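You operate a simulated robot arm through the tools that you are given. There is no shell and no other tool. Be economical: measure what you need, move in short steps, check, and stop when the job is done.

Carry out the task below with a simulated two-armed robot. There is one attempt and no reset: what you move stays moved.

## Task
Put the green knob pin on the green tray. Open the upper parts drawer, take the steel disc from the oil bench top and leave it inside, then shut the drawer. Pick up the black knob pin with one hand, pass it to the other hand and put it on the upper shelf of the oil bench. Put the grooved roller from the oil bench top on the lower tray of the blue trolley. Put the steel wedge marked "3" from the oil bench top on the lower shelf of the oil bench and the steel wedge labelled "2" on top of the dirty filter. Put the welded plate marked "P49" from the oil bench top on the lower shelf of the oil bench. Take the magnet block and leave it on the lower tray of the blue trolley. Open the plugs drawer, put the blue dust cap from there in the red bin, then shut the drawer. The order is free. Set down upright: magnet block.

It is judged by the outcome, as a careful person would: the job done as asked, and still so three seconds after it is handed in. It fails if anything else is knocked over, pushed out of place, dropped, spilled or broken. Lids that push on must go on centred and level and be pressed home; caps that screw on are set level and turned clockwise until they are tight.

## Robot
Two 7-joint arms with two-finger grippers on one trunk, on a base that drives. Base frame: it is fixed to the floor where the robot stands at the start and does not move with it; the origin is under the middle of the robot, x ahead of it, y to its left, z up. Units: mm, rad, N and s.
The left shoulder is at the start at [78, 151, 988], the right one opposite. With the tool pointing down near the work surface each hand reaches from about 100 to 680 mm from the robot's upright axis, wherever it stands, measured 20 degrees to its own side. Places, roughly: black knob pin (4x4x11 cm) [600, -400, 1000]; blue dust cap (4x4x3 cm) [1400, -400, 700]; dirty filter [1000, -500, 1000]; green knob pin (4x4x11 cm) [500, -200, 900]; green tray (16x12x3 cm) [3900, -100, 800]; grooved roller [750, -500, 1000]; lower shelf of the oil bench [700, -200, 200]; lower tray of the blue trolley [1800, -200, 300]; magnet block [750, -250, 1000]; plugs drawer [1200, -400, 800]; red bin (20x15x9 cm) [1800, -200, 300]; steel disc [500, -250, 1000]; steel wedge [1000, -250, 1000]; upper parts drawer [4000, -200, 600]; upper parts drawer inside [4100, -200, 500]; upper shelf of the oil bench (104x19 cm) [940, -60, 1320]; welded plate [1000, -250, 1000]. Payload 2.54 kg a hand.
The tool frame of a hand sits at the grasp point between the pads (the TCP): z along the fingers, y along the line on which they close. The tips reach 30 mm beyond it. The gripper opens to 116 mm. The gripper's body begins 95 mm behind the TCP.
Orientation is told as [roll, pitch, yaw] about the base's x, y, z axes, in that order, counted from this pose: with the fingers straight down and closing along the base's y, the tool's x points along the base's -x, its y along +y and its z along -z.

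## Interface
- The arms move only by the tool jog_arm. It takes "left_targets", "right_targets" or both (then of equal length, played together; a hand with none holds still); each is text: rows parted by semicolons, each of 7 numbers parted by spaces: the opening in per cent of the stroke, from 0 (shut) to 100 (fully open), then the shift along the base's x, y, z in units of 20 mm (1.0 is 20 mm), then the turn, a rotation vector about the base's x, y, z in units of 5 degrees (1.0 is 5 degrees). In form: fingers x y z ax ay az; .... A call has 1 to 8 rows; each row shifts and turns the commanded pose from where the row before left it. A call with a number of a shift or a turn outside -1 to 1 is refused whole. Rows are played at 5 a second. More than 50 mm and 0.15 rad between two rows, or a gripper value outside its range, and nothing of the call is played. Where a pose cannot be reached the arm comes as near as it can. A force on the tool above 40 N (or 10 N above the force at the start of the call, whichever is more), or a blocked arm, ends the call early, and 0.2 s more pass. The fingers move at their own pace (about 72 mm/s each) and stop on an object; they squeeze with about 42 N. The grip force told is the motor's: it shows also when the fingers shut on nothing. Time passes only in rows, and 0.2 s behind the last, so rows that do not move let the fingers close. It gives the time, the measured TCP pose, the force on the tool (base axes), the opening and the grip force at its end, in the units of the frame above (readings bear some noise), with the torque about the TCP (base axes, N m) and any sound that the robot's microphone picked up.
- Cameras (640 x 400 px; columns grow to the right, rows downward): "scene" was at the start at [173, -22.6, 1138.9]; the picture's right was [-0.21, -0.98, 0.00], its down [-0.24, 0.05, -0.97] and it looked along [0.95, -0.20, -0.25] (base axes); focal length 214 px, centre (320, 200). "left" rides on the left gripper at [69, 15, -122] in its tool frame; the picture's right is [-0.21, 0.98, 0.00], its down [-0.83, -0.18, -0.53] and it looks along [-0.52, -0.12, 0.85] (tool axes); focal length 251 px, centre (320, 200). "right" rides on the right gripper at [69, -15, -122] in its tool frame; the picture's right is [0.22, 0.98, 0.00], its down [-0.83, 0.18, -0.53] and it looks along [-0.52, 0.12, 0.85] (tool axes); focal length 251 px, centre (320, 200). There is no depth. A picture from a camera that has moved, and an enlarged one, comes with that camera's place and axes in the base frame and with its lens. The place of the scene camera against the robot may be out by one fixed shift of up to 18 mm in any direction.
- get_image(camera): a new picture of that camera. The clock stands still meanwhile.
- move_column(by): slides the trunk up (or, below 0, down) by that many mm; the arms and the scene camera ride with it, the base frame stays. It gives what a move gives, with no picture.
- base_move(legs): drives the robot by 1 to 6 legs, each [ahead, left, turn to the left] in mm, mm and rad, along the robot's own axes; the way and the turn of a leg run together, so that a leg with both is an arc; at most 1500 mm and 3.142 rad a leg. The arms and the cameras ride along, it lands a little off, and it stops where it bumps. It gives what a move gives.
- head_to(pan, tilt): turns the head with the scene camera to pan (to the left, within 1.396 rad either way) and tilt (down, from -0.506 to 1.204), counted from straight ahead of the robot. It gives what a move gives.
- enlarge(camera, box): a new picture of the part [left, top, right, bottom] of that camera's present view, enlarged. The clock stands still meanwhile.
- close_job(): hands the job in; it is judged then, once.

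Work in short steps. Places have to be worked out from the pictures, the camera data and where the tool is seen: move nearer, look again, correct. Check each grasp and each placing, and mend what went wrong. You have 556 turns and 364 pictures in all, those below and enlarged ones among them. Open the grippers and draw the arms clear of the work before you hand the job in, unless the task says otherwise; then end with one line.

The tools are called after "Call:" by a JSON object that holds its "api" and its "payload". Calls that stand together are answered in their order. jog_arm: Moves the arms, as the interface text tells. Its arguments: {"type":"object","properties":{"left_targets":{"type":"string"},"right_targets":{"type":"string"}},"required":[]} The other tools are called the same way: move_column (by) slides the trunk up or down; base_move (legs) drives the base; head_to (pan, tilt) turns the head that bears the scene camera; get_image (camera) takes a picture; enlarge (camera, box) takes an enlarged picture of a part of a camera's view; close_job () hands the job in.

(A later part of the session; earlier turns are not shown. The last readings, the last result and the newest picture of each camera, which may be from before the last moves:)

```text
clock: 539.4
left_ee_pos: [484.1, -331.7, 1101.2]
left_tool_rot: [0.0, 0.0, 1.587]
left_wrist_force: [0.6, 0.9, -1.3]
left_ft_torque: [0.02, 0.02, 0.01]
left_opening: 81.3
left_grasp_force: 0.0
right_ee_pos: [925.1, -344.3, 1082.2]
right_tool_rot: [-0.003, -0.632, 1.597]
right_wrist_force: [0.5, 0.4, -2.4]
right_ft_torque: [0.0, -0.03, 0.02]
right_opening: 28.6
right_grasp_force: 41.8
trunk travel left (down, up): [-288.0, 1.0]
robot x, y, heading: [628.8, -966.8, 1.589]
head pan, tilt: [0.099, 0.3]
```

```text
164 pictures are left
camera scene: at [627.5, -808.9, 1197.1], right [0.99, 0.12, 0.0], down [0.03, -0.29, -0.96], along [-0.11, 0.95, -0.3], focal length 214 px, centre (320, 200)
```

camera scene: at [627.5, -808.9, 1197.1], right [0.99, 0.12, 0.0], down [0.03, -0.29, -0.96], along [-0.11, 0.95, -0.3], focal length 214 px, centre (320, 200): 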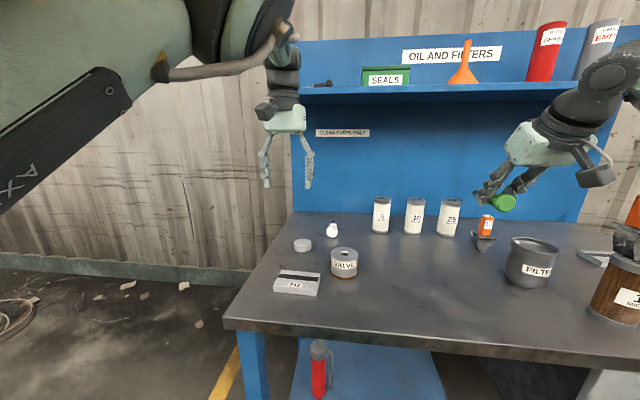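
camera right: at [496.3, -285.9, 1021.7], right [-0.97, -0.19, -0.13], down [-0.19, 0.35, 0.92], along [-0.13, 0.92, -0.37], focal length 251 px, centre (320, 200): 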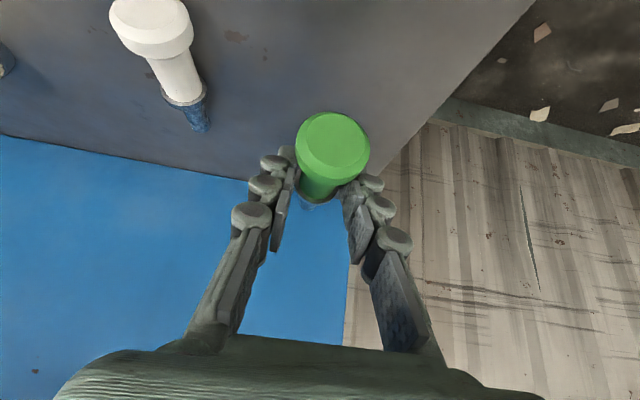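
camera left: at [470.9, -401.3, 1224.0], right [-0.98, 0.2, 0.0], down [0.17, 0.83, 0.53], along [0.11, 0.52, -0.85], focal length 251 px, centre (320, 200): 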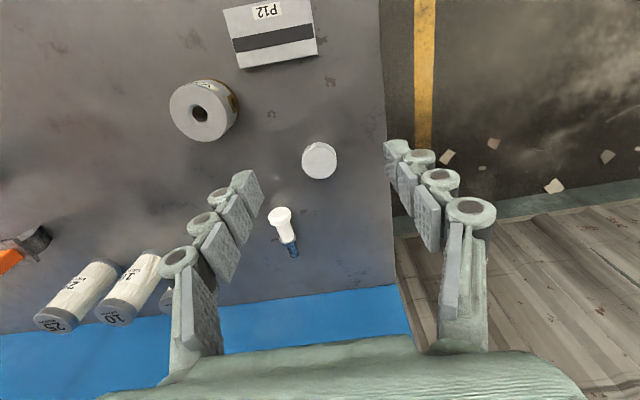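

The disc is at (501,-266). I align above and descend.

Call:
{"api": "jog_arm", "payload": {"left_targets": "65 0.21 0.82 -1 0 0 0;65 0.21 0.82 -1 0 0 0;65 0.21 0.82 -1 0 0 0;65 0.21 0.82 -1 0 0 0;65 0 0 -1 0 0 0;65 0 0 -1 0 0 0;65 0 0 -1 0 0 0;65 0 0 0 0 0 0"}}

Call:
{"api": "get_image", "payload": {"camera": "left"}}

```text
clock: 541.1
left_ee_pos: [501.5, -267.5, 962.7]
left_tool_rot: [0.0, 0.0, 1.587]
left_wrist_force: [-0.2, -0.6, -0.3]
left_ft_torque: [-0.04, -0.02, 0.01]
left_opening: 75.6
left_grasp_force: 0.0
right_ee_pos: [925.5, -345.0, 1081.6]
right_tool_rot: [-0.002, -0.633, 1.597]
right_wrist_force: [-0.6, 0.9, -0.8]
right_ft_torque: [0.0, 0.04, -0.03]
right_opening: 28.5
right_grasp_force: 41.9
trunk travel left (down, up): [-288.0, 1.0]
robot x, y, heading: [624.9, -968.4, 1.586]
head pan, tilt: [0.099, 0.3]
```

```text
163 pictures are left
camera left: at [487.4, -337.2, 1084.9], right [-0.98, 0.2, 0.0], down [0.17, 0.83, 0.53], along [0.11, 0.52, -0.85], focal length 251 px, centre (320, 200)
```

left: 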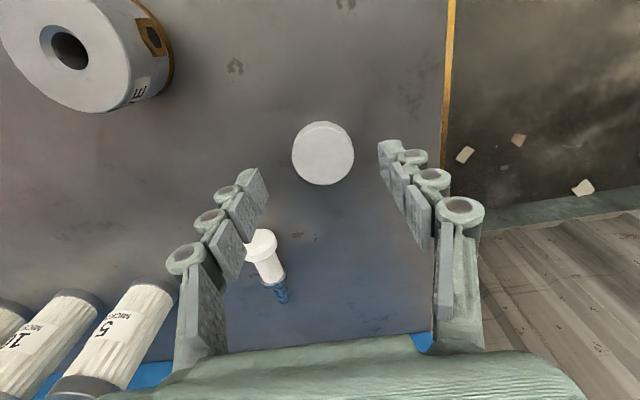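

Call:
{"api": "jog_arm", "payload": {"left_targets": "65 0 0.15 -1 0 0 0;65 0 0 -1 0 0 0;65 0 0 -0.5 0 0 0;40 0 0 0 0 0 0;20 0 0 0 0 0 0;0 0 0 0 0 0 0;0 0 0 0 0 0 0"}}

Call:
{"api": "jog_arm", "payload": {"left_targets": "0 0 0 0.5 0 0 0;0 0 0 1 0 0 0;0 0 0 1 0 0 0;0 0 0 1 0 0 0;0 0 0 1 0 0 0;0 0 0 1 0 0 0"}}

Call:
{"api": "get_image", "payload": {"camera": "left"}}

```text
clock: 542.8
left_ee_pos: [499.7, -263.7, 913.4]
left_tool_rot: [0.002, 0.001, 1.586]
left_wrist_force: [0.8, 0.4, 0.2]
left_ft_torque: [0.03, 0.05, 0.0]
left_opening: 48.2
left_grasp_force: 42.6
right_ee_pos: [925.0, -344.7, 1081.4]
right_tool_rot: [-0.001, -0.63, 1.598]
right_wrist_force: [0.5, 0.0, -2.3]
right_ft_torque: [-0.04, -0.02, 0.0]
right_opening: 28.5
right_grasp_force: 42.0
trunk travel left (down, up): [-288.0, 1.0]
robot x, y, heading: [626.4, -967.7, 1.589]
head pan, tilt: [0.099, 0.3]
```

```text
clock: 544.1
left_ee_pos: [502.6, -263.2, 1023.5]
left_tool_rot: [0.0, 0.0, 1.587]
left_wrist_force: [0.1, 1.1, -2.5]
left_ft_torque: [0.01, -0.01, 0.01]
left_opening: 48.1
left_grasp_force: 41.9
right_ee_pos: [924.8, -345.7, 1081.0]
right_tool_rot: [-0.002, -0.633, 1.597]
right_wrist_force: [0.3, -1.2, -0.9]
right_ft_torque: [-0.02, 0.0, 0.01]
right_opening: 28.7
right_grasp_force: 41.5
trunk travel left (down, up): [-288.0, 1.0]
robot x, y, heading: [625.1, -969.0, 1.583]
head pan, tilt: [0.099, 0.3]
```

```text
162 pictures are left
camera left: at [489.0, -333.3, 1144.2], right [-0.98, 0.2, 0.0], down [0.17, 0.83, 0.53], along [0.11, 0.52, -0.85], focal length 251 px, centre (320, 200)
```

left: 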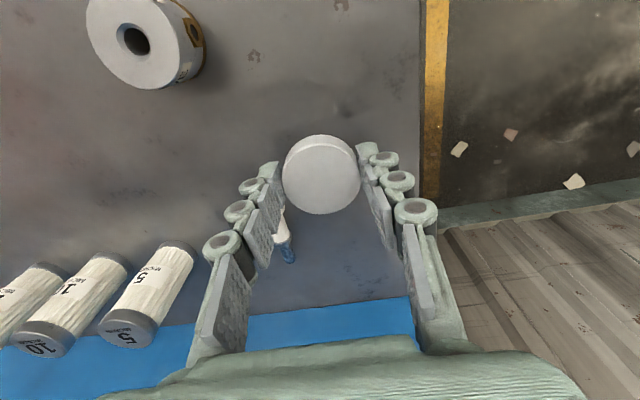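

The disc is held. I back away and look toward the far cabinet before driving there.

Call:
{"api": "jog_arm", "payload": {"left_targets": "0 0 0 1 0 0 0;0 0 0 1 0 0 0;0 0 0 1 0 0 0"}}

Call:
{"api": "base_move", "payload": {"legs": [[-450, 0, -0.015]]}}

Call:
{"api": "head_to", "payload": {"pan": -1.2, "tilt": 0.15}}

Call:
{"api": "get_image", "payload": {"camera": "scene"}}

```text
clock: 545.0
left_ee_pos: [502.3, -263.6, 1080.7]
left_tool_rot: [0.0, 0.004, 1.586]
left_wrist_force: [0.3, 0.6, -3.0]
left_ft_torque: [0.02, -0.01, 0.01]
left_opening: 47.8
left_grasp_force: 42.1
right_ee_pos: [925.1, -344.6, 1081.0]
right_tool_rot: [-0.002, -0.631, 1.598]
right_wrist_force: [0.1, -0.3, -1.2]
right_ft_torque: [0.02, -0.01, 0.03]
right_opening: 28.7
right_grasp_force: 42.1
trunk travel left (down, up): [-288.0, 1.0]
robot x, y, heading: [628.0, -965.9, 1.591]
head pan, tilt: [0.099, 0.3]
```

```text
clock: 547.7
left_ee_pos: [515.1, -716.2, 1082.0]
left_tool_rot: [0.0, 0.002, 1.571]
left_wrist_force: [0.2, 0.8, -1.7]
left_ft_torque: [-0.02, 0.01, -0.03]
left_opening: 48.1
left_grasp_force: 42.2
right_ee_pos: [938.0, -803.1, 1081.3]
right_tool_rot: [-0.002, -0.634, 1.581]
right_wrist_force: [-0.2, 0.3, -1.1]
right_ft_torque: [0.01, -0.02, -0.02]
right_opening: 28.9
right_grasp_force: 41.8
trunk travel left (down, up): [-288.0, 1.0]
robot x, y, heading: [627.2, -1420.9, 1.575]
head pan, tilt: [0.099, 0.3]
```

```text
clock: 549.2
left_ee_pos: [514.3, -714.9, 1081.0]
left_tool_rot: [0.001, 0.003, 1.571]
left_wrist_force: [0.5, -0.3, -1.9]
left_ft_torque: [-0.03, 0.02, 0.0]
left_opening: 47.9
left_grasp_force: 42.0
right_ee_pos: [938.9, -802.0, 1080.4]
right_tool_rot: [-0.001, -0.631, 1.583]
right_wrist_force: [-0.1, -0.4, -0.8]
right_ft_torque: [-0.01, 0.0, 0.04]
right_opening: 28.4
right_grasp_force: 42.1
trunk travel left (down, up): [-288.0, 1.0]
robot x, y, heading: [630.9, -1422.6, 1.563]
head pan, tilt: [-1.201, 0.15]
```

```text
161 pictures are left
camera scene: at [729.4, -1321.3, 1211.1], right [0.36, -0.93, 0.0], down [-0.14, -0.05, -0.99], along [0.92, 0.36, -0.15], focal length 214 px, centre (320, 200)
```

scene: 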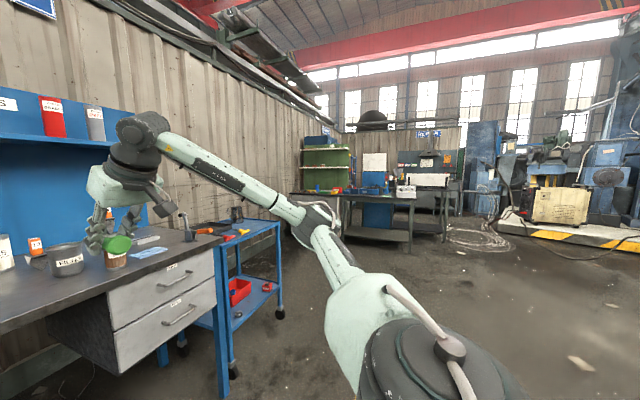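

The way is clear. I slide right about 2.2 m, keeping facing the wall, and look.

Call:
{"api": "base_move", "payload": {"legs": [[-60, 0, 0], [0, -1500, 0.005], [0, -750, 0]]}}

Call:
{"api": "head_to", "payload": {"pan": -0.5, "tilt": 0.3}}

Call:
{"api": "get_image", "payload": {"camera": "scene"}}

```text
clock: 571.6
left_ee_pos: [2776.1, -776.8, 1081.8]
left_tool_rot: [-0.001, 0.002, 1.57]
left_wrist_force: [0.1, 0.3, -3.2]
left_ft_torque: [-0.03, -0.01, 0.02]
left_opening: 47.7
left_grasp_force: 42.0
right_ee_pos: [3200.1, -864.9, 1081.6]
right_tool_rot: [-0.002, -0.633, 1.583]
right_wrist_force: [0.6, 0.4, -1.5]
right_ft_torque: [0.01, -0.02, 0.0]
right_opening: 28.8
right_grasp_force: 42.5
trunk travel left (down, up): [-288.0, 1.0]
robot x, y, heading: [2887.7, -1483.2, 1.564]
head pan, tilt: [-1.201, 0.15]
```

```text
clock: 572.7
left_ee_pos: [2777.0, -778.0, 1081.9]
left_tool_rot: [0.0, 0.002, 1.571]
left_wrist_force: [0.1, -0.1, -2.4]
left_ft_torque: [-0.03, 0.03, 0.01]
left_opening: 47.8
left_grasp_force: 42.2
right_ee_pos: [3200.1, -865.6, 1080.8]
right_tool_rot: [-0.001, -0.629, 1.581]
right_wrist_force: [0.6, 0.5, -0.6]
right_ft_torque: [0.0, 0.03, 0.0]
right_opening: 28.8
right_grasp_force: 42.3
trunk travel left (down, up): [-288.0, 1.0]
robot x, y, heading: [2892.0, -1479.4, 1.574]
head pan, tilt: [-0.499, 0.3]
```

```text
160 pictures are left
camera scene: at [2949.2, -1335.0, 1197.1], right [0.88, -0.48, 0.0], down [-0.14, -0.26, -0.96], along [0.46, 0.84, -0.3], focal length 214 px, centre (320, 200)
```

scene: 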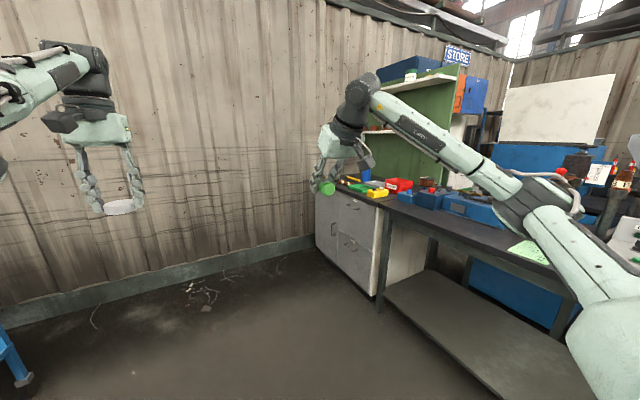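

Call:
{"api": "enlarge", "payload": {"camera": "scene", "box": [290, 140, 490, 310]}}

```text
2.35 times, centred on (390, 225) of scene
camera zoom: at [2949.2, -1335.0, 1197.1], right [0.88, -0.48, 0.0], down [-0.14, -0.26, -0.96], along [0.46, 0.84, -0.3], focal length 505 px, centre (155, 141)
```

zoom: 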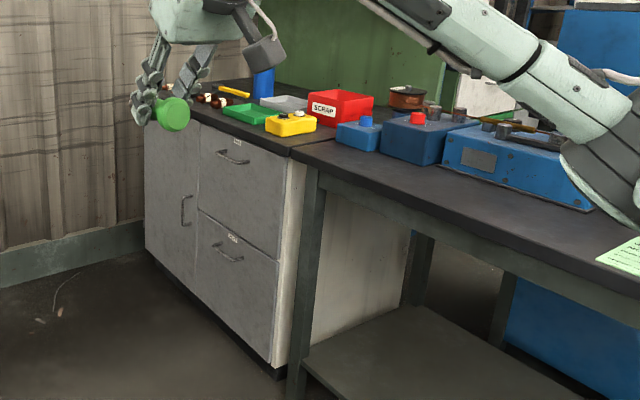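

The cabinet's drawers face -x; the green tray is on its top. I turn to face +x and move over in front of it.

Call:
{"api": "base_move", "payload": {"legs": [[0, 0, -1.571], [0, 800, 0]]}}

Call:
{"api": "head_to", "payload": {"pan": 0.0, "tilt": 0.3}}

Call:
{"api": "get_image", "payload": {"camera": "scene"}}

```text
clock: 584.8
left_ee_pos: [3605.0, -573.9, 1080.7]
left_tool_rot: [0.001, 0.003, -0.016]
left_wrist_force: [0.4, -0.1, -3.2]
left_ft_torque: [0.04, 0.04, -0.02]
left_opening: 47.4
left_grasp_force: 42.3
right_ee_pos: [3510.7, -995.0, 1080.4]
right_tool_rot: [-0.002, -0.63, -0.007]
right_wrist_force: [0.4, 0.5, -1.0]
right_ft_torque: [-0.01, -0.02, -0.02]
right_opening: 28.4
right_grasp_force: 42.3
trunk travel left (down, up): [-288.0, 1.0]
robot x, y, heading: [2895.4, -679.5, -0.007]
head pan, tilt: [-0.499, 0.3]
```

```text
clock: 585.7
left_ee_pos: [3604.4, -573.3, 1080.6]
left_tool_rot: [0.001, 0.001, -0.014]
left_wrist_force: [0.2, 0.3, -2.5]
left_ft_torque: [0.0, 0.02, -0.02]
left_opening: 47.6
left_grasp_force: 41.8
right_ee_pos: [3510.5, -994.8, 1080.7]
right_tool_rot: [-0.001, -0.63, -0.006]
right_wrist_force: [-0.1, -0.1, -1.7]
right_ft_torque: [0.0, 0.01, 0.02]
right_opening: 28.4
right_grasp_force: 42.1
trunk travel left (down, up): [-288.0, 1.0]
robot x, y, heading: [2899.5, -675.0, -0.01]
head pan, tilt: [0.0, 0.3]
```

```text
158 pictures are left
camera scene: at [3074.0, -682.6, 1197.1], right [-0.02, -1.0, 0.0], down [-0.3, 0.0, -0.96], along [0.95, -0.01, -0.3], focal length 214 px, centre (320, 200)
```

scene: 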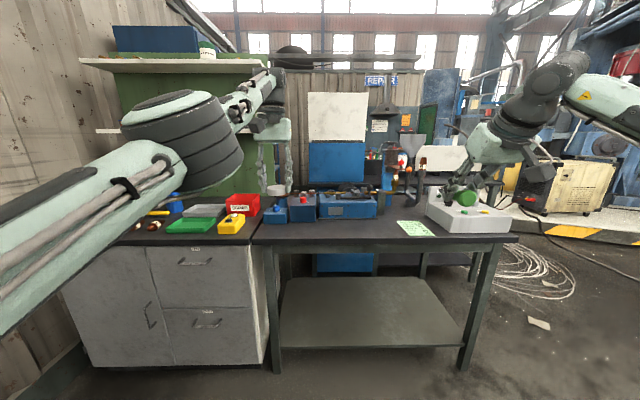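

Call:
{"api": "enlarge", "payload": {"camera": "scene", "box": [60, 170, 300, 380]}}

```text
1.90 times, centred on (180, 275) of scene
camera zoom: at [3074.0, -682.6, 1197.1], right [-0.02, -1.0, 0.0], down [-0.3, 0.0, -0.96], along [0.95, -0.01, -0.3], focal length 408 px, centre (587, 57)
```

zoom: 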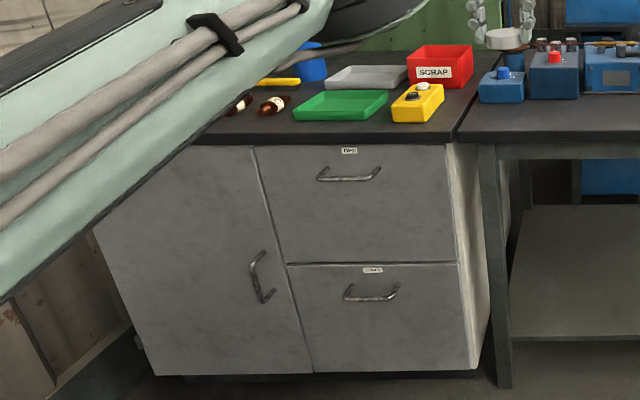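

Measured: tray near (3900,-150), z≈800; there's ample room to the wall. I'll face the wall (+y) again and stand left of the cabinet so the right hand can lay the pin lengthwise on the tray.

Call:
{"api": "base_move", "payload": {"legs": [[0, 0, 1.575], [-220, 0, 0], [0, -560, 0]]}}

Call:
{"api": "head_to", "payload": {"pan": -0.6, "tilt": 0.5}}

Call:
{"api": "get_image", "payload": {"camera": "scene"}}

Call:
{"api": "get_image", "payload": {"camera": "right"}}

```text
clock: 596.8
left_ee_pos: [3362.5, -205.0, 1081.3]
left_tool_rot: [0.0, 0.003, 1.547]
left_wrist_force: [-0.2, 0.0, -3.2]
left_ft_torque: [-0.01, -0.03, -0.01]
left_opening: 47.4
left_grasp_force: 42.0
right_ee_pos: [3784.3, -304.9, 1080.9]
right_tool_rot: [-0.002, -0.63, 1.555]
right_wrist_force: [0.6, 0.4, -1.5]
right_ft_torque: [0.03, -0.01, 0.01]
right_opening: 28.4
right_grasp_force: 41.8
trunk travel left (down, up): [-288.0, 1.0]
robot x, y, heading: [3461.8, -915.6, 1.551]
head pan, tilt: [0.0, 0.3]
```

```text
clock: 597.8
left_ee_pos: [3362.4, -206.9, 1080.9]
left_tool_rot: [0.0, 0.001, 1.547]
left_wrist_force: [-0.6, -0.2, -3.0]
left_ft_torque: [-0.01, 0.01, -0.02]
left_opening: 47.6
left_grasp_force: 42.0
right_ee_pos: [3783.8, -304.2, 1081.1]
right_tool_rot: [-0.002, -0.629, 1.556]
right_wrist_force: [0.5, -0.2, -0.8]
right_ft_torque: [0.01, 0.0, 0.01]
right_opening: 28.2
right_grasp_force: 42.0
trunk travel left (down, up): [-288.0, 1.0]
robot x, y, heading: [3457.4, -912.1, 1.549]
head pan, tilt: [-0.6, 0.499]
```

```text
156 pictures are left
camera scene: at [3528.1, -775.2, 1178.7], right [0.81, -0.58, 0.0], down [-0.28, -0.39, -0.88], along [0.51, 0.71, -0.48], focal length 214 px, centre (320, 200)
```

scene: 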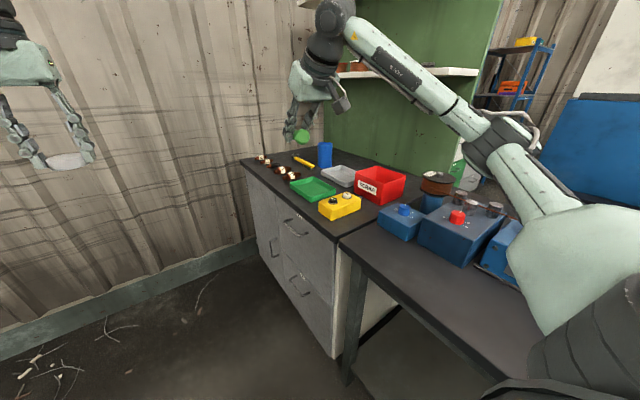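

```text
155 pictures are left
camera right: at [3797.9, -432.3, 1140.0], right [-0.98, -0.16, -0.13], down [-0.18, 0.35, 0.92], along [-0.1, 0.92, -0.38], focal length 251 px, centre (320, 200)
```

right: 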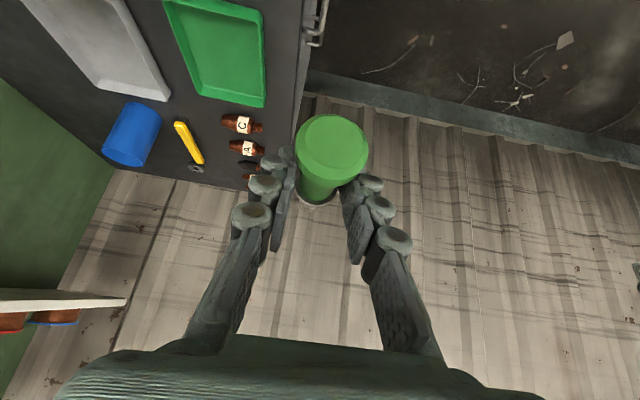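

The tray spans x≈3875–3992, y≈-237…-76 with its rim at z≈842. I move the pin above its middle.

Call:
{"api": "base_move", "payload": {"legs": [[30, -60, 0.02]]}}

Call:
{"api": "jog_arm", "payload": {"right_targets": "0 1 0.8 -0.5 0 0 0;0 1 0.8 -0.5 0 0 0;0 1 0.8 -0.5 0 0 0;0 0.7 0.8 -0.5 0 0 0;0 0.5 0.8 -0.5 0 0 0;0 0 0.3 -0.5 0 0 0;0 0 0 -0.5 0 0 0;0 0 0 0 0 0 0"}}

Call:
{"api": "get_image", "payload": {"camera": "right"}}

Call:
{"api": "enlarge", "payload": {"camera": "scene", "box": [220, 80, 460, 260]}}

```text
clock: 599.1
left_ee_pos: [3410.2, -179.5, 1080.1]
left_tool_rot: [0.001, 0.003, 1.566]
left_wrist_force: [-0.2, 0.5, -2.5]
left_ft_torque: [-0.02, 0.02, 0.0]
left_opening: 47.7
left_grasp_force: 42.5
right_ee_pos: [3832.0, -269.0, 1079.9]
right_tool_rot: [0.001, -0.631, 1.575]
right_wrist_force: [-0.7, 0.2, -0.9]
right_ft_torque: [0.0, 0.01, 0.02]
right_opening: 28.5
right_grasp_force: 41.8
trunk travel left (down, up): [-288.0, 1.0]
robot x, y, heading: [3520.1, -887.4, 1.561]
head pan, tilt: [-0.6, 0.499]
```

```text
clock: 600.9
left_ee_pos: [3408.9, -180.6, 1081.0]
left_tool_rot: [0.0, 0.003, 1.565]
left_wrist_force: [0.1, 0.1, -2.3]
left_ft_torque: [-0.02, 0.01, 0.0]
left_opening: 47.5
left_grasp_force: 41.9
right_ee_pos: [3915.7, -183.3, 1009.8]
right_tool_rot: [-0.003, -0.629, 1.575]
right_wrist_force: [-0.1, 0.4, -1.6]
right_ft_torque: [-0.03, 0.0, -0.02]
right_opening: 28.3
right_grasp_force: 42.0
trunk travel left (down, up): [-288.0, 1.0]
robot x, y, heading: [3518.9, -884.3, 1.568]
head pan, tilt: [-0.6, 0.499]
```

```text
154 pictures are left
camera right: at [3931.8, -310.3, 1069.3], right [-0.98, -0.18, -0.13], down [-0.18, 0.35, 0.92], along [-0.12, 0.92, -0.38], focal length 251 px, centre (320, 200)
```

right: 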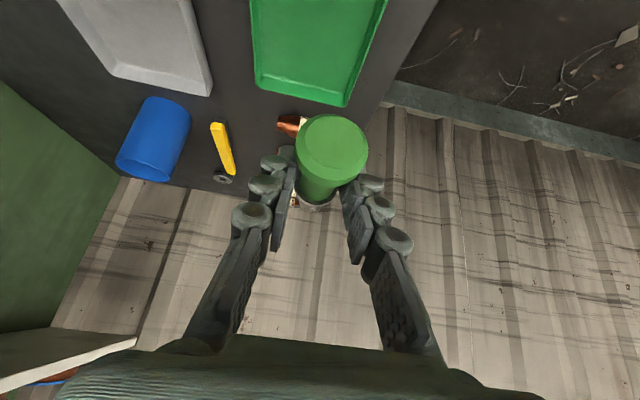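

```text
2.22 times, centred on (340, 170) of scene
camera zoom: at [3585.8, -745.2, 1178.7], right [0.82, -0.57, 0.0], down [-0.27, -0.39, -0.88], along [0.5, 0.72, -0.48], focal length 477 px, centre (276, 267)
```

zoom: 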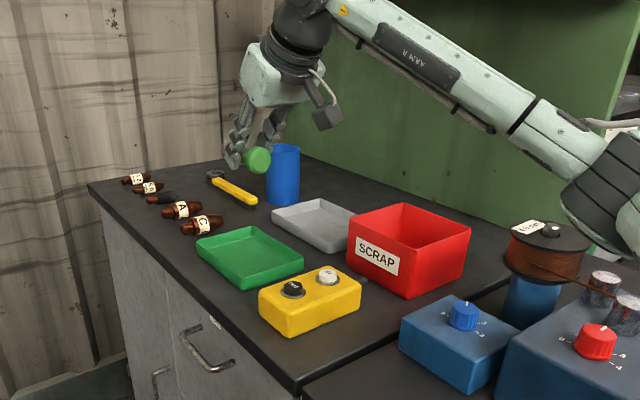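

I shift 24 mm right and 23 mm ahead, lower to 100 mm above, and check again.

Call:
{"api": "jog_arm", "payload": {"right_targets": "0 0.6 0.6 -1 0 0 0;0 0.6 0.55 -1 0 0 0;0 0 0 -1 0 0 0;0 0 0 -1 0 0 0;0 0 0 -0.5 0 0 0;0 0 0 0 0 0 0"}}

Call:
{"api": "get_image", "payload": {"camera": "right"}}

Call:
{"api": "enlarge", "payload": {"camera": "scene", "box": [240, 110, 400, 230]}}

```text
clock: 602.3
left_ee_pos: [3408.2, -179.6, 1080.9]
left_tool_rot: [0.0, 0.002, 1.566]
left_wrist_force: [0.4, 0.0, -2.5]
left_ft_torque: [-0.02, 0.0, 0.01]
left_opening: 47.8
left_grasp_force: 42.4
right_ee_pos: [3940.3, -161.3, 919.7]
right_tool_rot: [-0.002, -0.631, 1.575]
right_wrist_force: [-1.2, -0.9, -1.3]
right_ft_torque: [0.04, -0.01, -0.02]
right_opening: 28.5
right_grasp_force: 41.8
trunk travel left (down, up): [-288.0, 1.0]
robot x, y, heading: [3518.4, -882.9, 1.566]
head pan, tilt: [-0.6, 0.499]
```

```text
152 pictures are left
camera right: at [3957.1, -287.6, 978.5], right [-0.98, -0.18, -0.13], down [-0.18, 0.35, 0.92], along [-0.12, 0.92, -0.38], focal length 251 px, centre (320, 200)
```

right: 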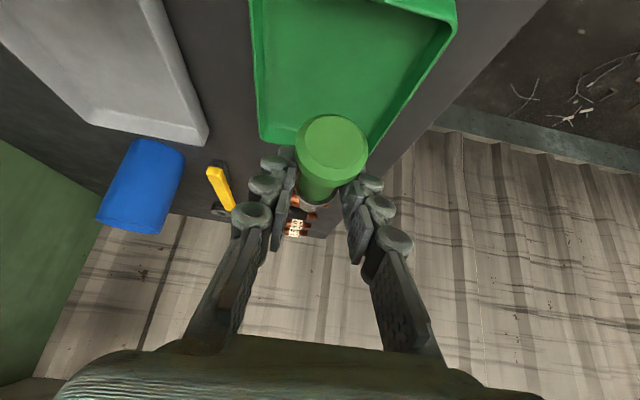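

```text
3.33 times, centred on (320, 170) of scene
camera zoom: at [3585.8, -745.2, 1178.7], right [0.82, -0.57, 0.0], down [-0.27, -0.39, -0.88], along [0.5, 0.72, -0.48], focal length 715 px, centre (320, 300)
```

zoom: 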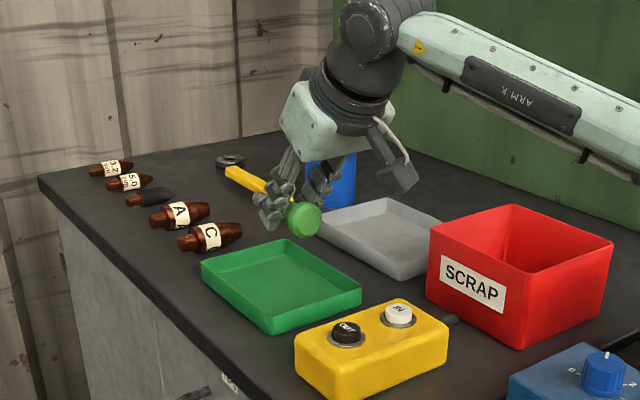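

I shift 12 mm ahead and lower into the tray until contact.

Call:
{"api": "jog_arm", "payload": {"right_targets": "0 0 0.6 -1 0 0 0;0 0 0 -1 0 0 0;0 0 0 -1 0 0 0;0 0 0 -0.5 0 0 0;0 0 0 -0.3 0 0 0;0 0 0 0 0 0 0"}}

Call:
{"api": "enlarge", "payload": {"camera": "scene", "box": [240, 110, 400, 230]}}

```text
clock: 603.7
left_ee_pos: [3410.1, -179.7, 1080.9]
left_tool_rot: [0.0, 0.0, 1.565]
left_wrist_force: [0.5, 0.0, -2.7]
left_ft_torque: [0.0, 0.02, -0.04]
left_opening: 47.6
left_grasp_force: 42.1
right_ee_pos: [3940.7, -148.0, 843.2]
right_tool_rot: [-0.002, -0.632, 1.577]
right_wrist_force: [0.2, -0.3, -0.8]
right_ft_torque: [-0.01, -0.03, 0.03]
right_opening: 28.3
right_grasp_force: 42.3
trunk travel left (down, up): [-288.0, 1.0]
robot x, y, heading: [3518.6, -884.2, 1.562]
head pan, tilt: [-0.6, 0.499]
```

```text
3.33 times, centred on (320, 170) of scene
camera zoom: at [3585.8, -745.2, 1178.7], right [0.82, -0.57, 0.0], down [-0.27, -0.39, -0.88], along [0.5, 0.72, -0.48], focal length 715 px, centre (320, 300)
```

zoom: 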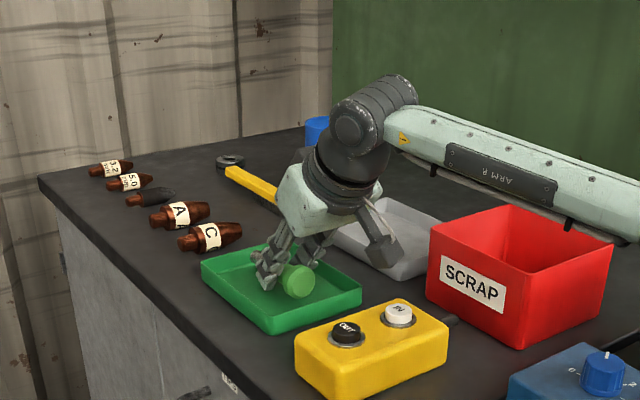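

Call:
{"api": "jog_arm", "payload": {"right_targets": "0 0 0 -0.2 0 0 0;0 0 0 -0.2 0 0 0;0 0 0 -0.2 0 0 0;0 0 0 0 0 0 0"}}

```text
clock: 604.7
left_ee_pos: [3408.3, -181.0, 1081.4]
left_tool_rot: [0.001, 0.002, 1.566]
left_wrist_force: [-0.4, 0.3, -3.1]
left_ft_torque: [0.02, -0.03, 0.0]
left_opening: 47.5
left_grasp_force: 41.8
right_ee_pos: [3940.0, -147.7, 835.1]
right_tool_rot: [-0.002, -0.633, 1.575]
right_wrist_force: [1.3, 0.8, 5.5]
right_ft_torque: [-0.08, -0.04, 0.03]
right_opening: 28.4
right_grasp_force: 41.8
trunk travel left (down, up): [-288.0, 1.0]
robot x, y, heading: [3522.4, -884.6, 1.563]
head pan, tilt: [-0.6, 0.499]
```

Contact in the tray (z 835). I open the gripper moderately and withdraw upward and back.

Call:
{"api": "jog_arm", "payload": {"right_targets": "35 0 0 0.05 0 0 0;45 0 0 0 0 0 0;48 0 0 0 0 0 0;48 0 -0.5 0.85 0 0 0;48 0 -0.5 0.85 0 0 0;48 0 -0.5 0.85 0 0 0;48 0 -0.5 0.85 0 0 0;48 0 -0.5 1 0 0 0"}}

Call:
{"api": "enlarge", "payload": {"camera": "scene", "box": [240, 110, 400, 230]}}

```text
clock: 606.5
left_ee_pos: [3409.0, -179.3, 1081.2]
left_tool_rot: [-0.001, 0.003, 1.566]
left_wrist_force: [0.1, -0.7, -2.0]
left_ft_torque: [0.01, 0.01, 0.02]
left_opening: 47.7
left_grasp_force: 41.9
right_ee_pos: [3939.1, -198.3, 922.6]
right_tool_rot: [-0.002, -0.633, 1.576]
right_wrist_force: [0.5, 0.5, -1.1]
right_ft_torque: [-0.05, 0.03, -0.02]
right_opening: 56.0
right_grasp_force: 0.1
trunk travel left (down, up): [-288.0, 1.0]
robot x, y, heading: [3519.7, -885.3, 1.565]
head pan, tilt: [-0.6, 0.499]
```

```text
3.33 times, centred on (320, 170) of scene
camera zoom: at [3585.6, -745.6, 1178.8], right [0.82, -0.57, 0.0], down [-0.27, -0.39, -0.88], along [0.5, 0.72, -0.48], focal length 715 px, centre (320, 300)
```

zoom: 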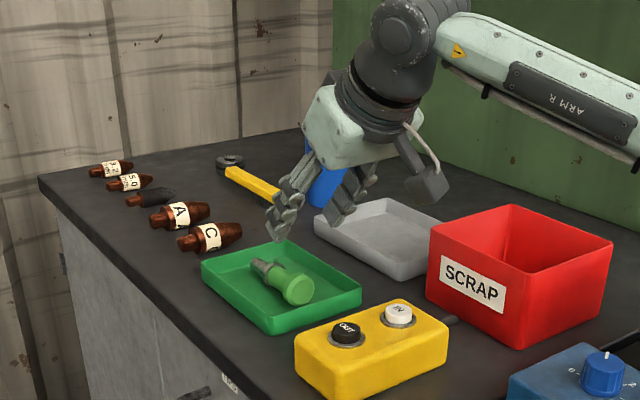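

The green pin lies in the tray. Next the upper drawer: I raise the right hand clear and zoom at the drawer's handle.

Call:
{"api": "jog_arm", "payload": {"right_targets": "48 -1 -1 1 -1 0 0;48 -1 -1 1 -1 0 0;48 -1 -1 1 -1 0 0;48 -1 -1 0.5 -1 0 0;48 -1 -1 0 -1 0 0;48 -1 -1 0 -1 0 0;48 -1 -1 0 -1 0 0;48 0 0 0 0 0 0"}}

Call:
{"api": "enlarge", "payload": {"camera": "scene", "box": [220, 170, 380, 310]}}

Call:
{"api": "get_image", "payload": {"camera": "right"}}

```text
clock: 608.3
left_ee_pos: [3410.3, -180.1, 1081.4]
left_tool_rot: [0.0, 0.002, 1.566]
left_wrist_force: [-0.3, 0.0, -2.1]
left_ft_torque: [-0.02, 0.03, 0.01]
left_opening: 47.9
left_grasp_force: 42.2
right_ee_pos: [3799.4, -339.0, 991.8]
right_tool_rot: [0.001, -0.019, 1.574]
right_wrist_force: [0.5, 0.0, -0.2]
right_ft_torque: [0.02, 0.0, 0.0]
right_opening: 55.8
right_grasp_force: 0.0
trunk travel left (down, up): [-288.0, 1.0]
robot x, y, heading: [3515.5, -887.2, 1.566]
head pan, tilt: [-0.6, 0.499]
```

```text
2.86 times, centred on (300, 240) of scene
camera zoom: at [3585.9, -745.3, 1178.7], right [0.82, -0.57, 0.0], down [-0.27, -0.39, -0.88], along [0.5, 0.72, -0.48], focal length 613 px, centre (377, 86)
```

zoom: 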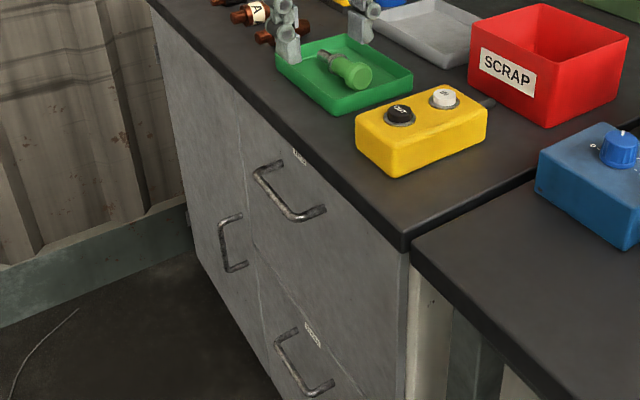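

```text
147 pictures are left
camera right: at [3816.3, -409.7, 1114.0], right [-0.98, -0.22, 0.0], down [-0.18, 0.81, 0.55], along [-0.12, 0.54, -0.84], focal length 251 px, centre (320, 200)
```

right: 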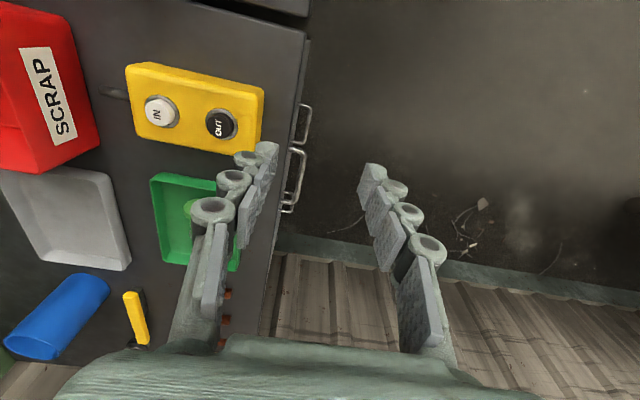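

Call:
{"api": "enlarge", "payload": {"camera": "right", "box": [230, 60, 370, 240]}}

```text
2.22 times, centred on (300, 150) of right
camera zoom: at [3816.3, -409.7, 1114.0], right [-0.98, -0.22, 0.0], down [-0.18, 0.81, 0.55], along [-0.12, 0.54, -0.84], focal length 559 px, centre (364, 311)
```

zoom: 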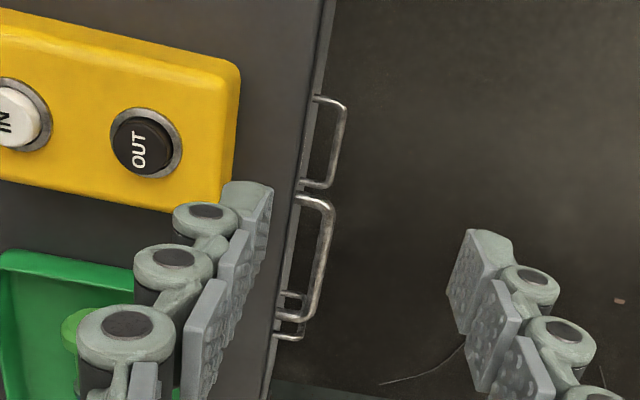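

The upper handle bar is at about x 3802–3812, y -236…-128, z≈702, with the cabinet top overhanging close behind it. I'll lean the right hand sideways (fingers pointing down toward +x) to grip it under the overhang. First come closer and lean.

Call:
{"api": "base_move", "payload": {"legs": [[90, 30, 0]]}}

Call:
{"api": "jog_arm", "payload": {"right_targets": "48 -0.7 0 -0.5 0 -1 0;48 -0.7 0 -0.5 0 -1 0;48 -0.7 0 -0.5 0 -1 0;48 -0.7 0 -0.5 0 -1 0;48 -0.7 0 -0.5 0 -1 0;48 -0.7 0 -0.5 0 -1 0;48 -0.7 0 -0.5 0 -1 0;48 0 0 0 0 0 0"}}

Call:
{"api": "get_image", "payload": {"camera": "right"}}

Call:
{"api": "get_image", "payload": {"camera": "scene"}}

```text
clock: 609.4
left_ee_pos: [3378.6, -91.8, 1079.8]
left_tool_rot: [-0.001, 0.004, 1.569]
left_wrist_force: [0.2, 0.1, -3.6]
left_ft_torque: [-0.06, -0.05, 0.01]
left_opening: 47.5
left_grasp_force: 42.1
right_ee_pos: [3767.6, -249.2, 992.0]
right_tool_rot: [0.0, -0.019, 1.577]
right_wrist_force: [0.4, 0.1, -0.2]
right_ft_torque: [-0.05, -0.01, 0.0]
right_opening: 55.8
right_grasp_force: 0.0
trunk travel left (down, up): [-288.0, 1.0]
robot x, y, heading: [3488.4, -797.7, 1.568]
head pan, tilt: [-0.6, 0.499]
```

```text
clock: 611.2
left_ee_pos: [3377.3, -92.2, 1081.4]
left_tool_rot: [0.0, 0.002, 1.57]
left_wrist_force: [-0.7, 0.4, -2.2]
left_ft_torque: [-0.02, 0.01, 0.0]
left_opening: 47.7
left_grasp_force: 41.8
right_ee_pos: [3671.3, -250.2, 922.8]
right_tool_rot: [-0.609, -0.014, 1.589]
right_wrist_force: [-1.0, -0.4, -0.3]
right_ft_torque: [0.02, 0.0, 0.0]
right_opening: 55.7
right_grasp_force: 0.2
trunk travel left (down, up): [-288.0, 1.0]
robot x, y, heading: [3490.5, -797.4, 1.568]
head pan, tilt: [-0.6, 0.499]
```

```text
145 pictures are left
camera right: at [3615.8, -321.2, 1031.4], right [-0.8, -0.22, -0.56], down [-0.47, 0.81, 0.34], along [0.38, 0.54, -0.75], focal length 251 px, centre (320, 200)
```

right: 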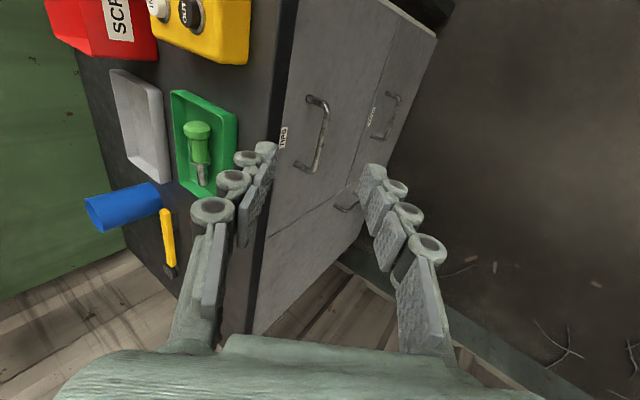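

```text
144 pictures are left
camera scene: at [3555.8, -656.7, 1178.7], right [0.82, -0.57, 0.0], down [-0.27, -0.39, -0.88], along [0.5, 0.72, -0.48], focal length 214 px, centre (320, 200)
```

scene: 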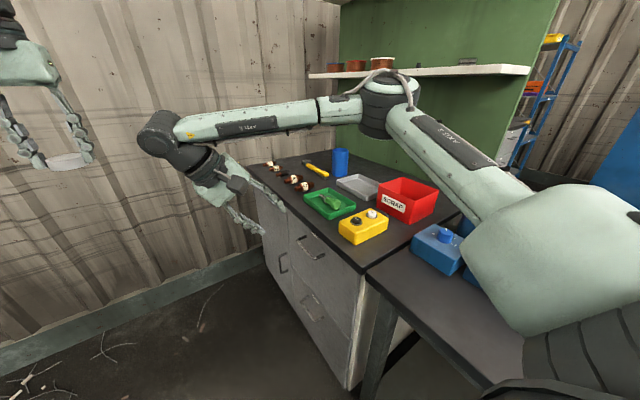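

The lean works and the drawer face is clearly visible: bar at x≈3803, z≈713, y -238…-145. I narrow the opening and go to a pre-grasp point along the approach line.

Call:
{"api": "jog_arm", "payload": {"right_targets": "31 0.52 0.42 -0.9 0 0 0;31 0.52 0.42 -0.9 0 0 0;31 0.52 0.42 -0.9 0 0 0;31 0.52 0.42 -0.9 0 0 0;31 0.52 0.42 -0.9 0 0 0;31 0.52 0.42 -0.9 0 0 0;31 0.52 0.42 -0.9 0 0 0;31 0 0 0 0 0 0"}}

Call:
{"api": "get_image", "payload": {"camera": "right"}}

```text
clock: 613.0
left_ee_pos: [3376.7, -92.2, 1082.0]
left_tool_rot: [0.001, 0.001, 1.57]
left_wrist_force: [0.1, 0.4, -3.4]
left_ft_torque: [-0.02, 0.01, 0.0]
left_opening: 47.5
left_grasp_force: 42.0
right_ee_pos: [3743.1, -190.2, 797.1]
right_tool_rot: [-0.609, -0.014, 1.589]
right_wrist_force: [-0.6, 0.1, -0.5]
right_ft_torque: [0.02, 0.0, -0.01]
right_opening: 35.8
right_grasp_force: 0.1
trunk travel left (down, up): [-288.0, 1.0]
robot x, y, heading: [3491.8, -797.8, 1.567]
head pan, tilt: [-0.6, 0.499]
```

```text
143 pictures are left
camera right: at [3688.2, -261.0, 906.0], right [-0.8, -0.22, -0.56], down [-0.47, 0.81, 0.34], along [0.38, 0.54, -0.75], focal length 251 px, centre (320, 200)
```

right: 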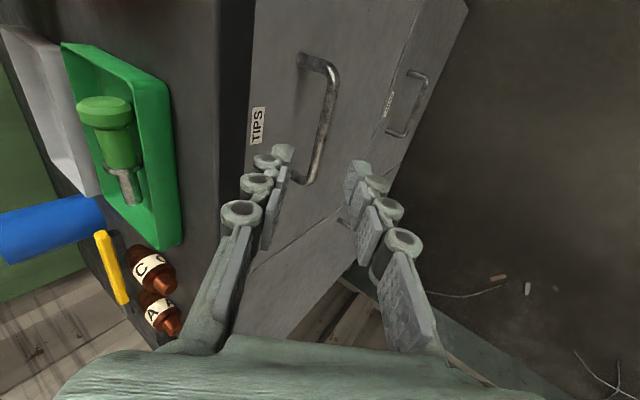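

Aligned. I advance along the approach line onto the bar.

Call:
{"api": "jog_arm", "payload": {"right_targets": "31 0.59 -0.05 -0.87 0 0 0;31 0.59 -0.05 -0.87 0 0 0;31 0.59 -0.05 -0.87 0 0 0;31 0.5 0 -0.75 0 0 0;31 0 0 0 0 0 0"}}

Call:
{"api": "get_image", "payload": {"camera": "right"}}

```text
clock: 614.2
left_ee_pos: [3377.9, -91.0, 1081.7]
left_tool_rot: [0.0, 0.001, 1.567]
left_wrist_force: [1.1, 0.0, -2.3]
left_ft_torque: [-0.02, -0.03, -0.01]
left_opening: 47.7
left_grasp_force: 42.6
right_ee_pos: [3788.4, -194.2, 728.2]
right_tool_rot: [-0.609, -0.012, 1.587]
right_wrist_force: [-0.5, 0.5, 0.2]
right_ft_torque: [0.01, 0.0, 0.0]
right_opening: 36.2
right_grasp_force: 0.1
trunk travel left (down, up): [-288.0, 1.0]
robot x, y, heading: [3487.4, -801.0, 1.567]
head pan, tilt: [-0.6, 0.499]
```

```text
142 pictures are left
camera right: at [3733.8, -264.6, 837.9], right [-0.8, -0.22, -0.56], down [-0.47, 0.81, 0.34], along [0.38, 0.54, -0.75], focal length 251 px, centre (320, 200)
```

right: 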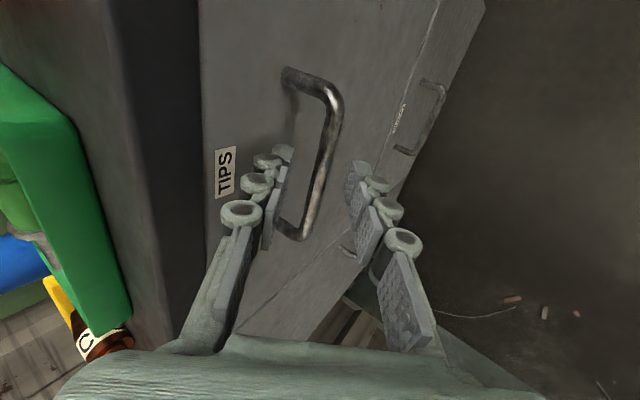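

The bar is between the pads. I close and check the grip.

Call:
{"api": "jog_arm", "payload": {"right_targets": "20 0 0 0 0 0 0;10 0 0 0 0 0 0;0 0 0 0 0 0 0;0 0 0 0 0 0 0"}}

Call:
{"api": "get_image", "payload": {"camera": "right"}}

```text
clock: 615.2
left_ee_pos: [3378.4, -92.0, 1080.1]
left_tool_rot: [0.0, 0.002, 1.568]
left_wrist_force: [-0.9, -0.1, -3.0]
left_ft_torque: [-0.02, -0.02, -0.02]
left_opening: 47.5
left_grasp_force: 42.3
right_ee_pos: [3789.2, -193.5, 728.4]
right_tool_rot: [-0.61, -0.013, 1.589]
right_wrist_force: [0.1, 0.8, -1.9]
right_ft_torque: [0.01, 0.02, 0.12]
right_opening: 9.8
right_grasp_force: 37.6
trunk travel left (down, up): [-288.0, 1.0]
robot x, y, heading: [3491.1, -796.1, 1.569]
head pan, tilt: [-0.6, 0.499]
```

```text
141 pictures are left
camera right: at [3733.6, -264.6, 837.9], right [-0.8, -0.22, -0.56], down [-0.47, 0.81, 0.34], along [0.38, 0.54, -0.75], focal length 251 px, centre (320, 200)
```

right: 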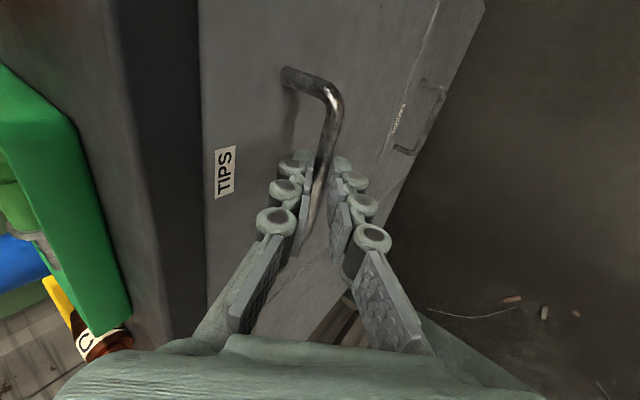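

Gripped (9.8 mm). I pull the drawer open by sliding the base left.

Call:
{"api": "base_move", "payload": {"legs": [[0, 150, 0]]}}

Call:
{"api": "get_image", "payload": {"camera": "right"}}

```text
clock: 617.3
left_ee_pos: [3230.4, -90.7, 1081.4]
left_tool_rot: [0.0, 0.002, 1.568]
left_wrist_force: [0.0, -0.8, -3.2]
left_ft_torque: [0.0, 0.03, -0.01]
left_opening: 47.5
left_grasp_force: 42.6
right_ee_pos: [3640.7, -194.8, 727.9]
right_tool_rot: [-0.61, -0.011, 1.587]
right_wrist_force: [-0.1, 0.1, -1.9]
right_ft_torque: [-0.02, 0.04, 0.33]
right_opening: 9.7
right_grasp_force: 36.5
trunk travel left (down, up): [-288.0, 1.0]
robot x, y, heading: [3343.8, -795.3, 1.566]
head pan, tilt: [-0.6, 0.499]
```

```text
140 pictures are left
camera right: at [3585.8, -264.5, 838.0], right [-0.8, -0.22, -0.56], down [-0.47, 0.81, 0.34], along [0.38, 0.54, -0.75], focal length 251 px, centre (320, 200)
```

right: 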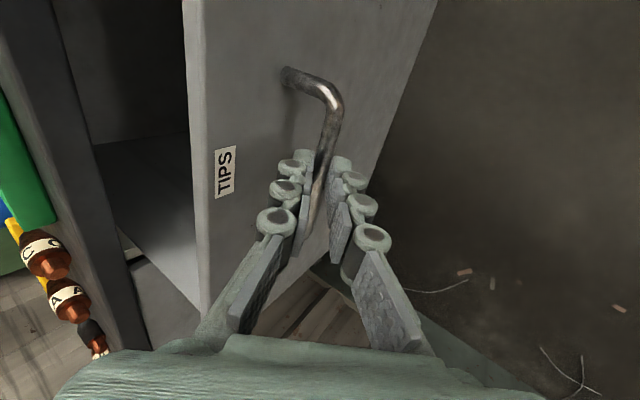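

Call:
{"api": "base_move", "payload": {"legs": [[0, 80, 0]]}}

Call:
{"api": "jog_arm", "payload": {"right_targets": "30 0 0 0 0 0 0;35 0 0 0 0 0 0;35 -0.57 0 0.82 0 0 0;35 -0.57 0 0.82 0 0 0;35 -0.57 0 0.82 0 0 0;35 -0.57 0 0.82 0 0 0;35 -0.57 0 0.82 0 0 0;35 -0.57 0 0.82 0 0 0"}}

Call:
{"api": "get_image", "payload": {"camera": "right"}}

Call:
{"api": "get_image", "payload": {"camera": "scene"}}

```text
clock: 618.7
left_ee_pos: [3152.5, -90.4, 1080.6]
left_tool_rot: [0.001, 0.001, 1.567]
left_wrist_force: [1.5, 0.1, -2.3]
left_ft_torque: [-0.03, -0.03, 0.0]
left_opening: 47.5
left_grasp_force: 42.6
right_ee_pos: [3561.9, -192.8, 728.0]
right_tool_rot: [-0.61, -0.013, 1.585]
right_wrist_force: [0.5, -1.0, -0.1]
right_ft_torque: [-0.06, -0.01, 0.32]
right_opening: 9.6
right_grasp_force: 36.4
trunk travel left (down, up): [-288.0, 1.0]
robot x, y, heading: [3261.1, -795.0, 1.567]
head pan, tilt: [-0.6, 0.499]
```

```text
clock: 620.5
left_ee_pos: [3151.4, -90.3, 1081.0]
left_tool_rot: [0.0, 0.003, 1.566]
left_wrist_force: [0.5, 0.1, -2.5]
left_ft_torque: [-0.03, 0.0, 0.02]
left_opening: 47.3
left_grasp_force: 42.0
right_ee_pos: [3492.4, -193.9, 827.0]
right_tool_rot: [-0.61, -0.012, 1.587]
right_wrist_force: [-0.1, -0.3, -0.1]
right_ft_torque: [-0.04, 0.0, -0.01]
right_opening: 40.9
right_grasp_force: 0.1
trunk travel left (down, up): [-288.0, 1.0]
robot x, y, heading: [3262.5, -799.9, 1.566]
head pan, tilt: [-0.6, 0.499]
```

```text
139 pictures are left
camera right: at [3437.7, -264.7, 936.6], right [-0.8, -0.22, -0.56], down [-0.47, 0.81, 0.34], along [0.38, 0.54, -0.75], focal length 251 px, centre (320, 200)
```

right: 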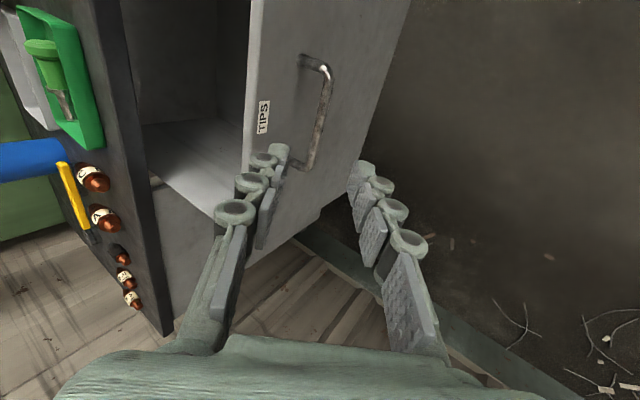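

```text
138 pictures are left
camera scene: at [3327.7, -656.2, 1178.7], right [0.82, -0.57, 0.0], down [-0.27, -0.39, -0.88], along [0.5, 0.72, -0.48], focal length 214 px, centre (320, 200)
```

scene: 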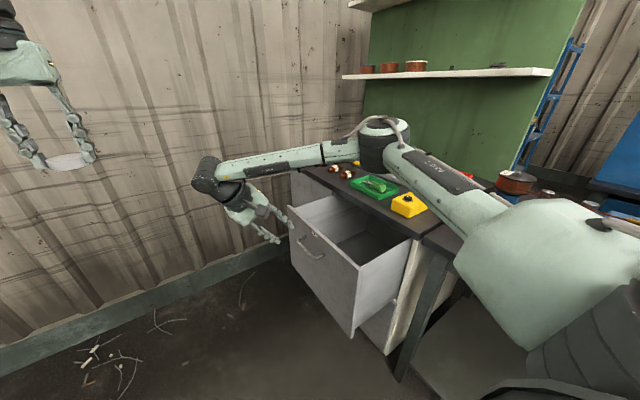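

The drawer is open ~230 mm. I back away to the left, turn to face +x, and line the left hand (disc) up with the drawer.

Call:
{"api": "base_move", "payload": {"legs": [[0, 380, 0], [0, 0, -1.566], [0, 480, 0]]}}

Call:
{"api": "get_image", "payload": {"camera": "left"}}

Call:
{"api": "head_to", "payload": {"pan": 0, "tilt": 0.4}}

Call:
{"api": "get_image", "payload": {"camera": "scene"}}

```text
clock: 633.3
left_ee_pos: [3606.2, -236.0, 1080.6]
left_tool_rot: [-0.001, 0.0, -0.039]
left_wrist_force: [-0.2, -1.2, -3.0]
left_ft_torque: [-0.02, 0.02, -0.07]
left_opening: 47.5
left_grasp_force: 41.4
right_ee_pos: [3491.8, -575.0, 827.3]
right_tool_rot: [-0.61, -0.011, -0.018]
right_wrist_force: [0.3, -0.2, -0.7]
right_ft_torque: [0.02, 0.03, 0.01]
right_opening: 40.7
right_grasp_force: 0.0
trunk travel left (down, up): [-288.0, 1.0]
robot x, y, heading: [2901.6, -319.5, -0.038]
head pan, tilt: [-0.6, 0.499]
```

```text
137 pictures are left
camera left: at [3538.3, -218.6, 1202.7], right [0.25, 0.97, 0.0], down [0.82, -0.21, 0.53], along [0.51, -0.13, -0.85], focal length 251 px, centre (320, 200)
```

left: 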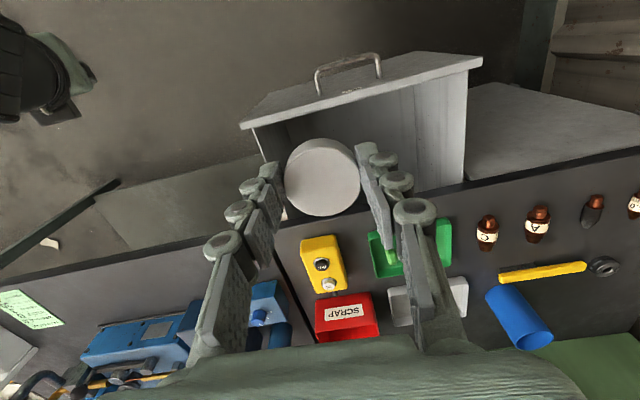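

```text
clock: 634.3
left_ee_pos: [3606.3, -236.3, 1080.7]
left_tool_rot: [0.0, 0.003, -0.038]
left_wrist_force: [0.1, -0.3, -3.1]
left_ft_torque: [0.01, 0.02, 0.01]
left_opening: 47.4
left_grasp_force: 41.9
right_ee_pos: [3491.3, -574.4, 826.3]
right_tool_rot: [-0.609, -0.012, -0.018]
right_wrist_force: [0.3, -0.5, -0.6]
right_ft_torque: [-0.01, 0.02, -0.02]
right_opening: 40.5
right_grasp_force: 0.0
trunk travel left (down, up): [-288.0, 1.0]
robot x, y, heading: [2898.1, -321.7, -0.034]
head pan, tilt: [0.0, 0.4]
```

```text
136 pictures are left
camera scene: at [3071.5, -332.8, 1187.8], right [-0.04, -1.0, 0.0], down [-0.39, 0.01, -0.92], along [0.92, -0.03, -0.39], focal length 214 px, centre (320, 200)
```

scene: 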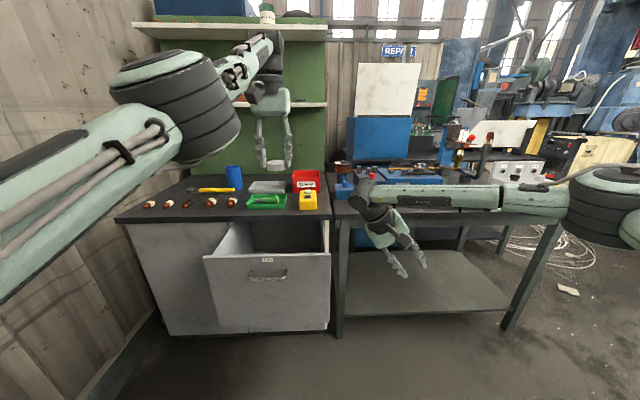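

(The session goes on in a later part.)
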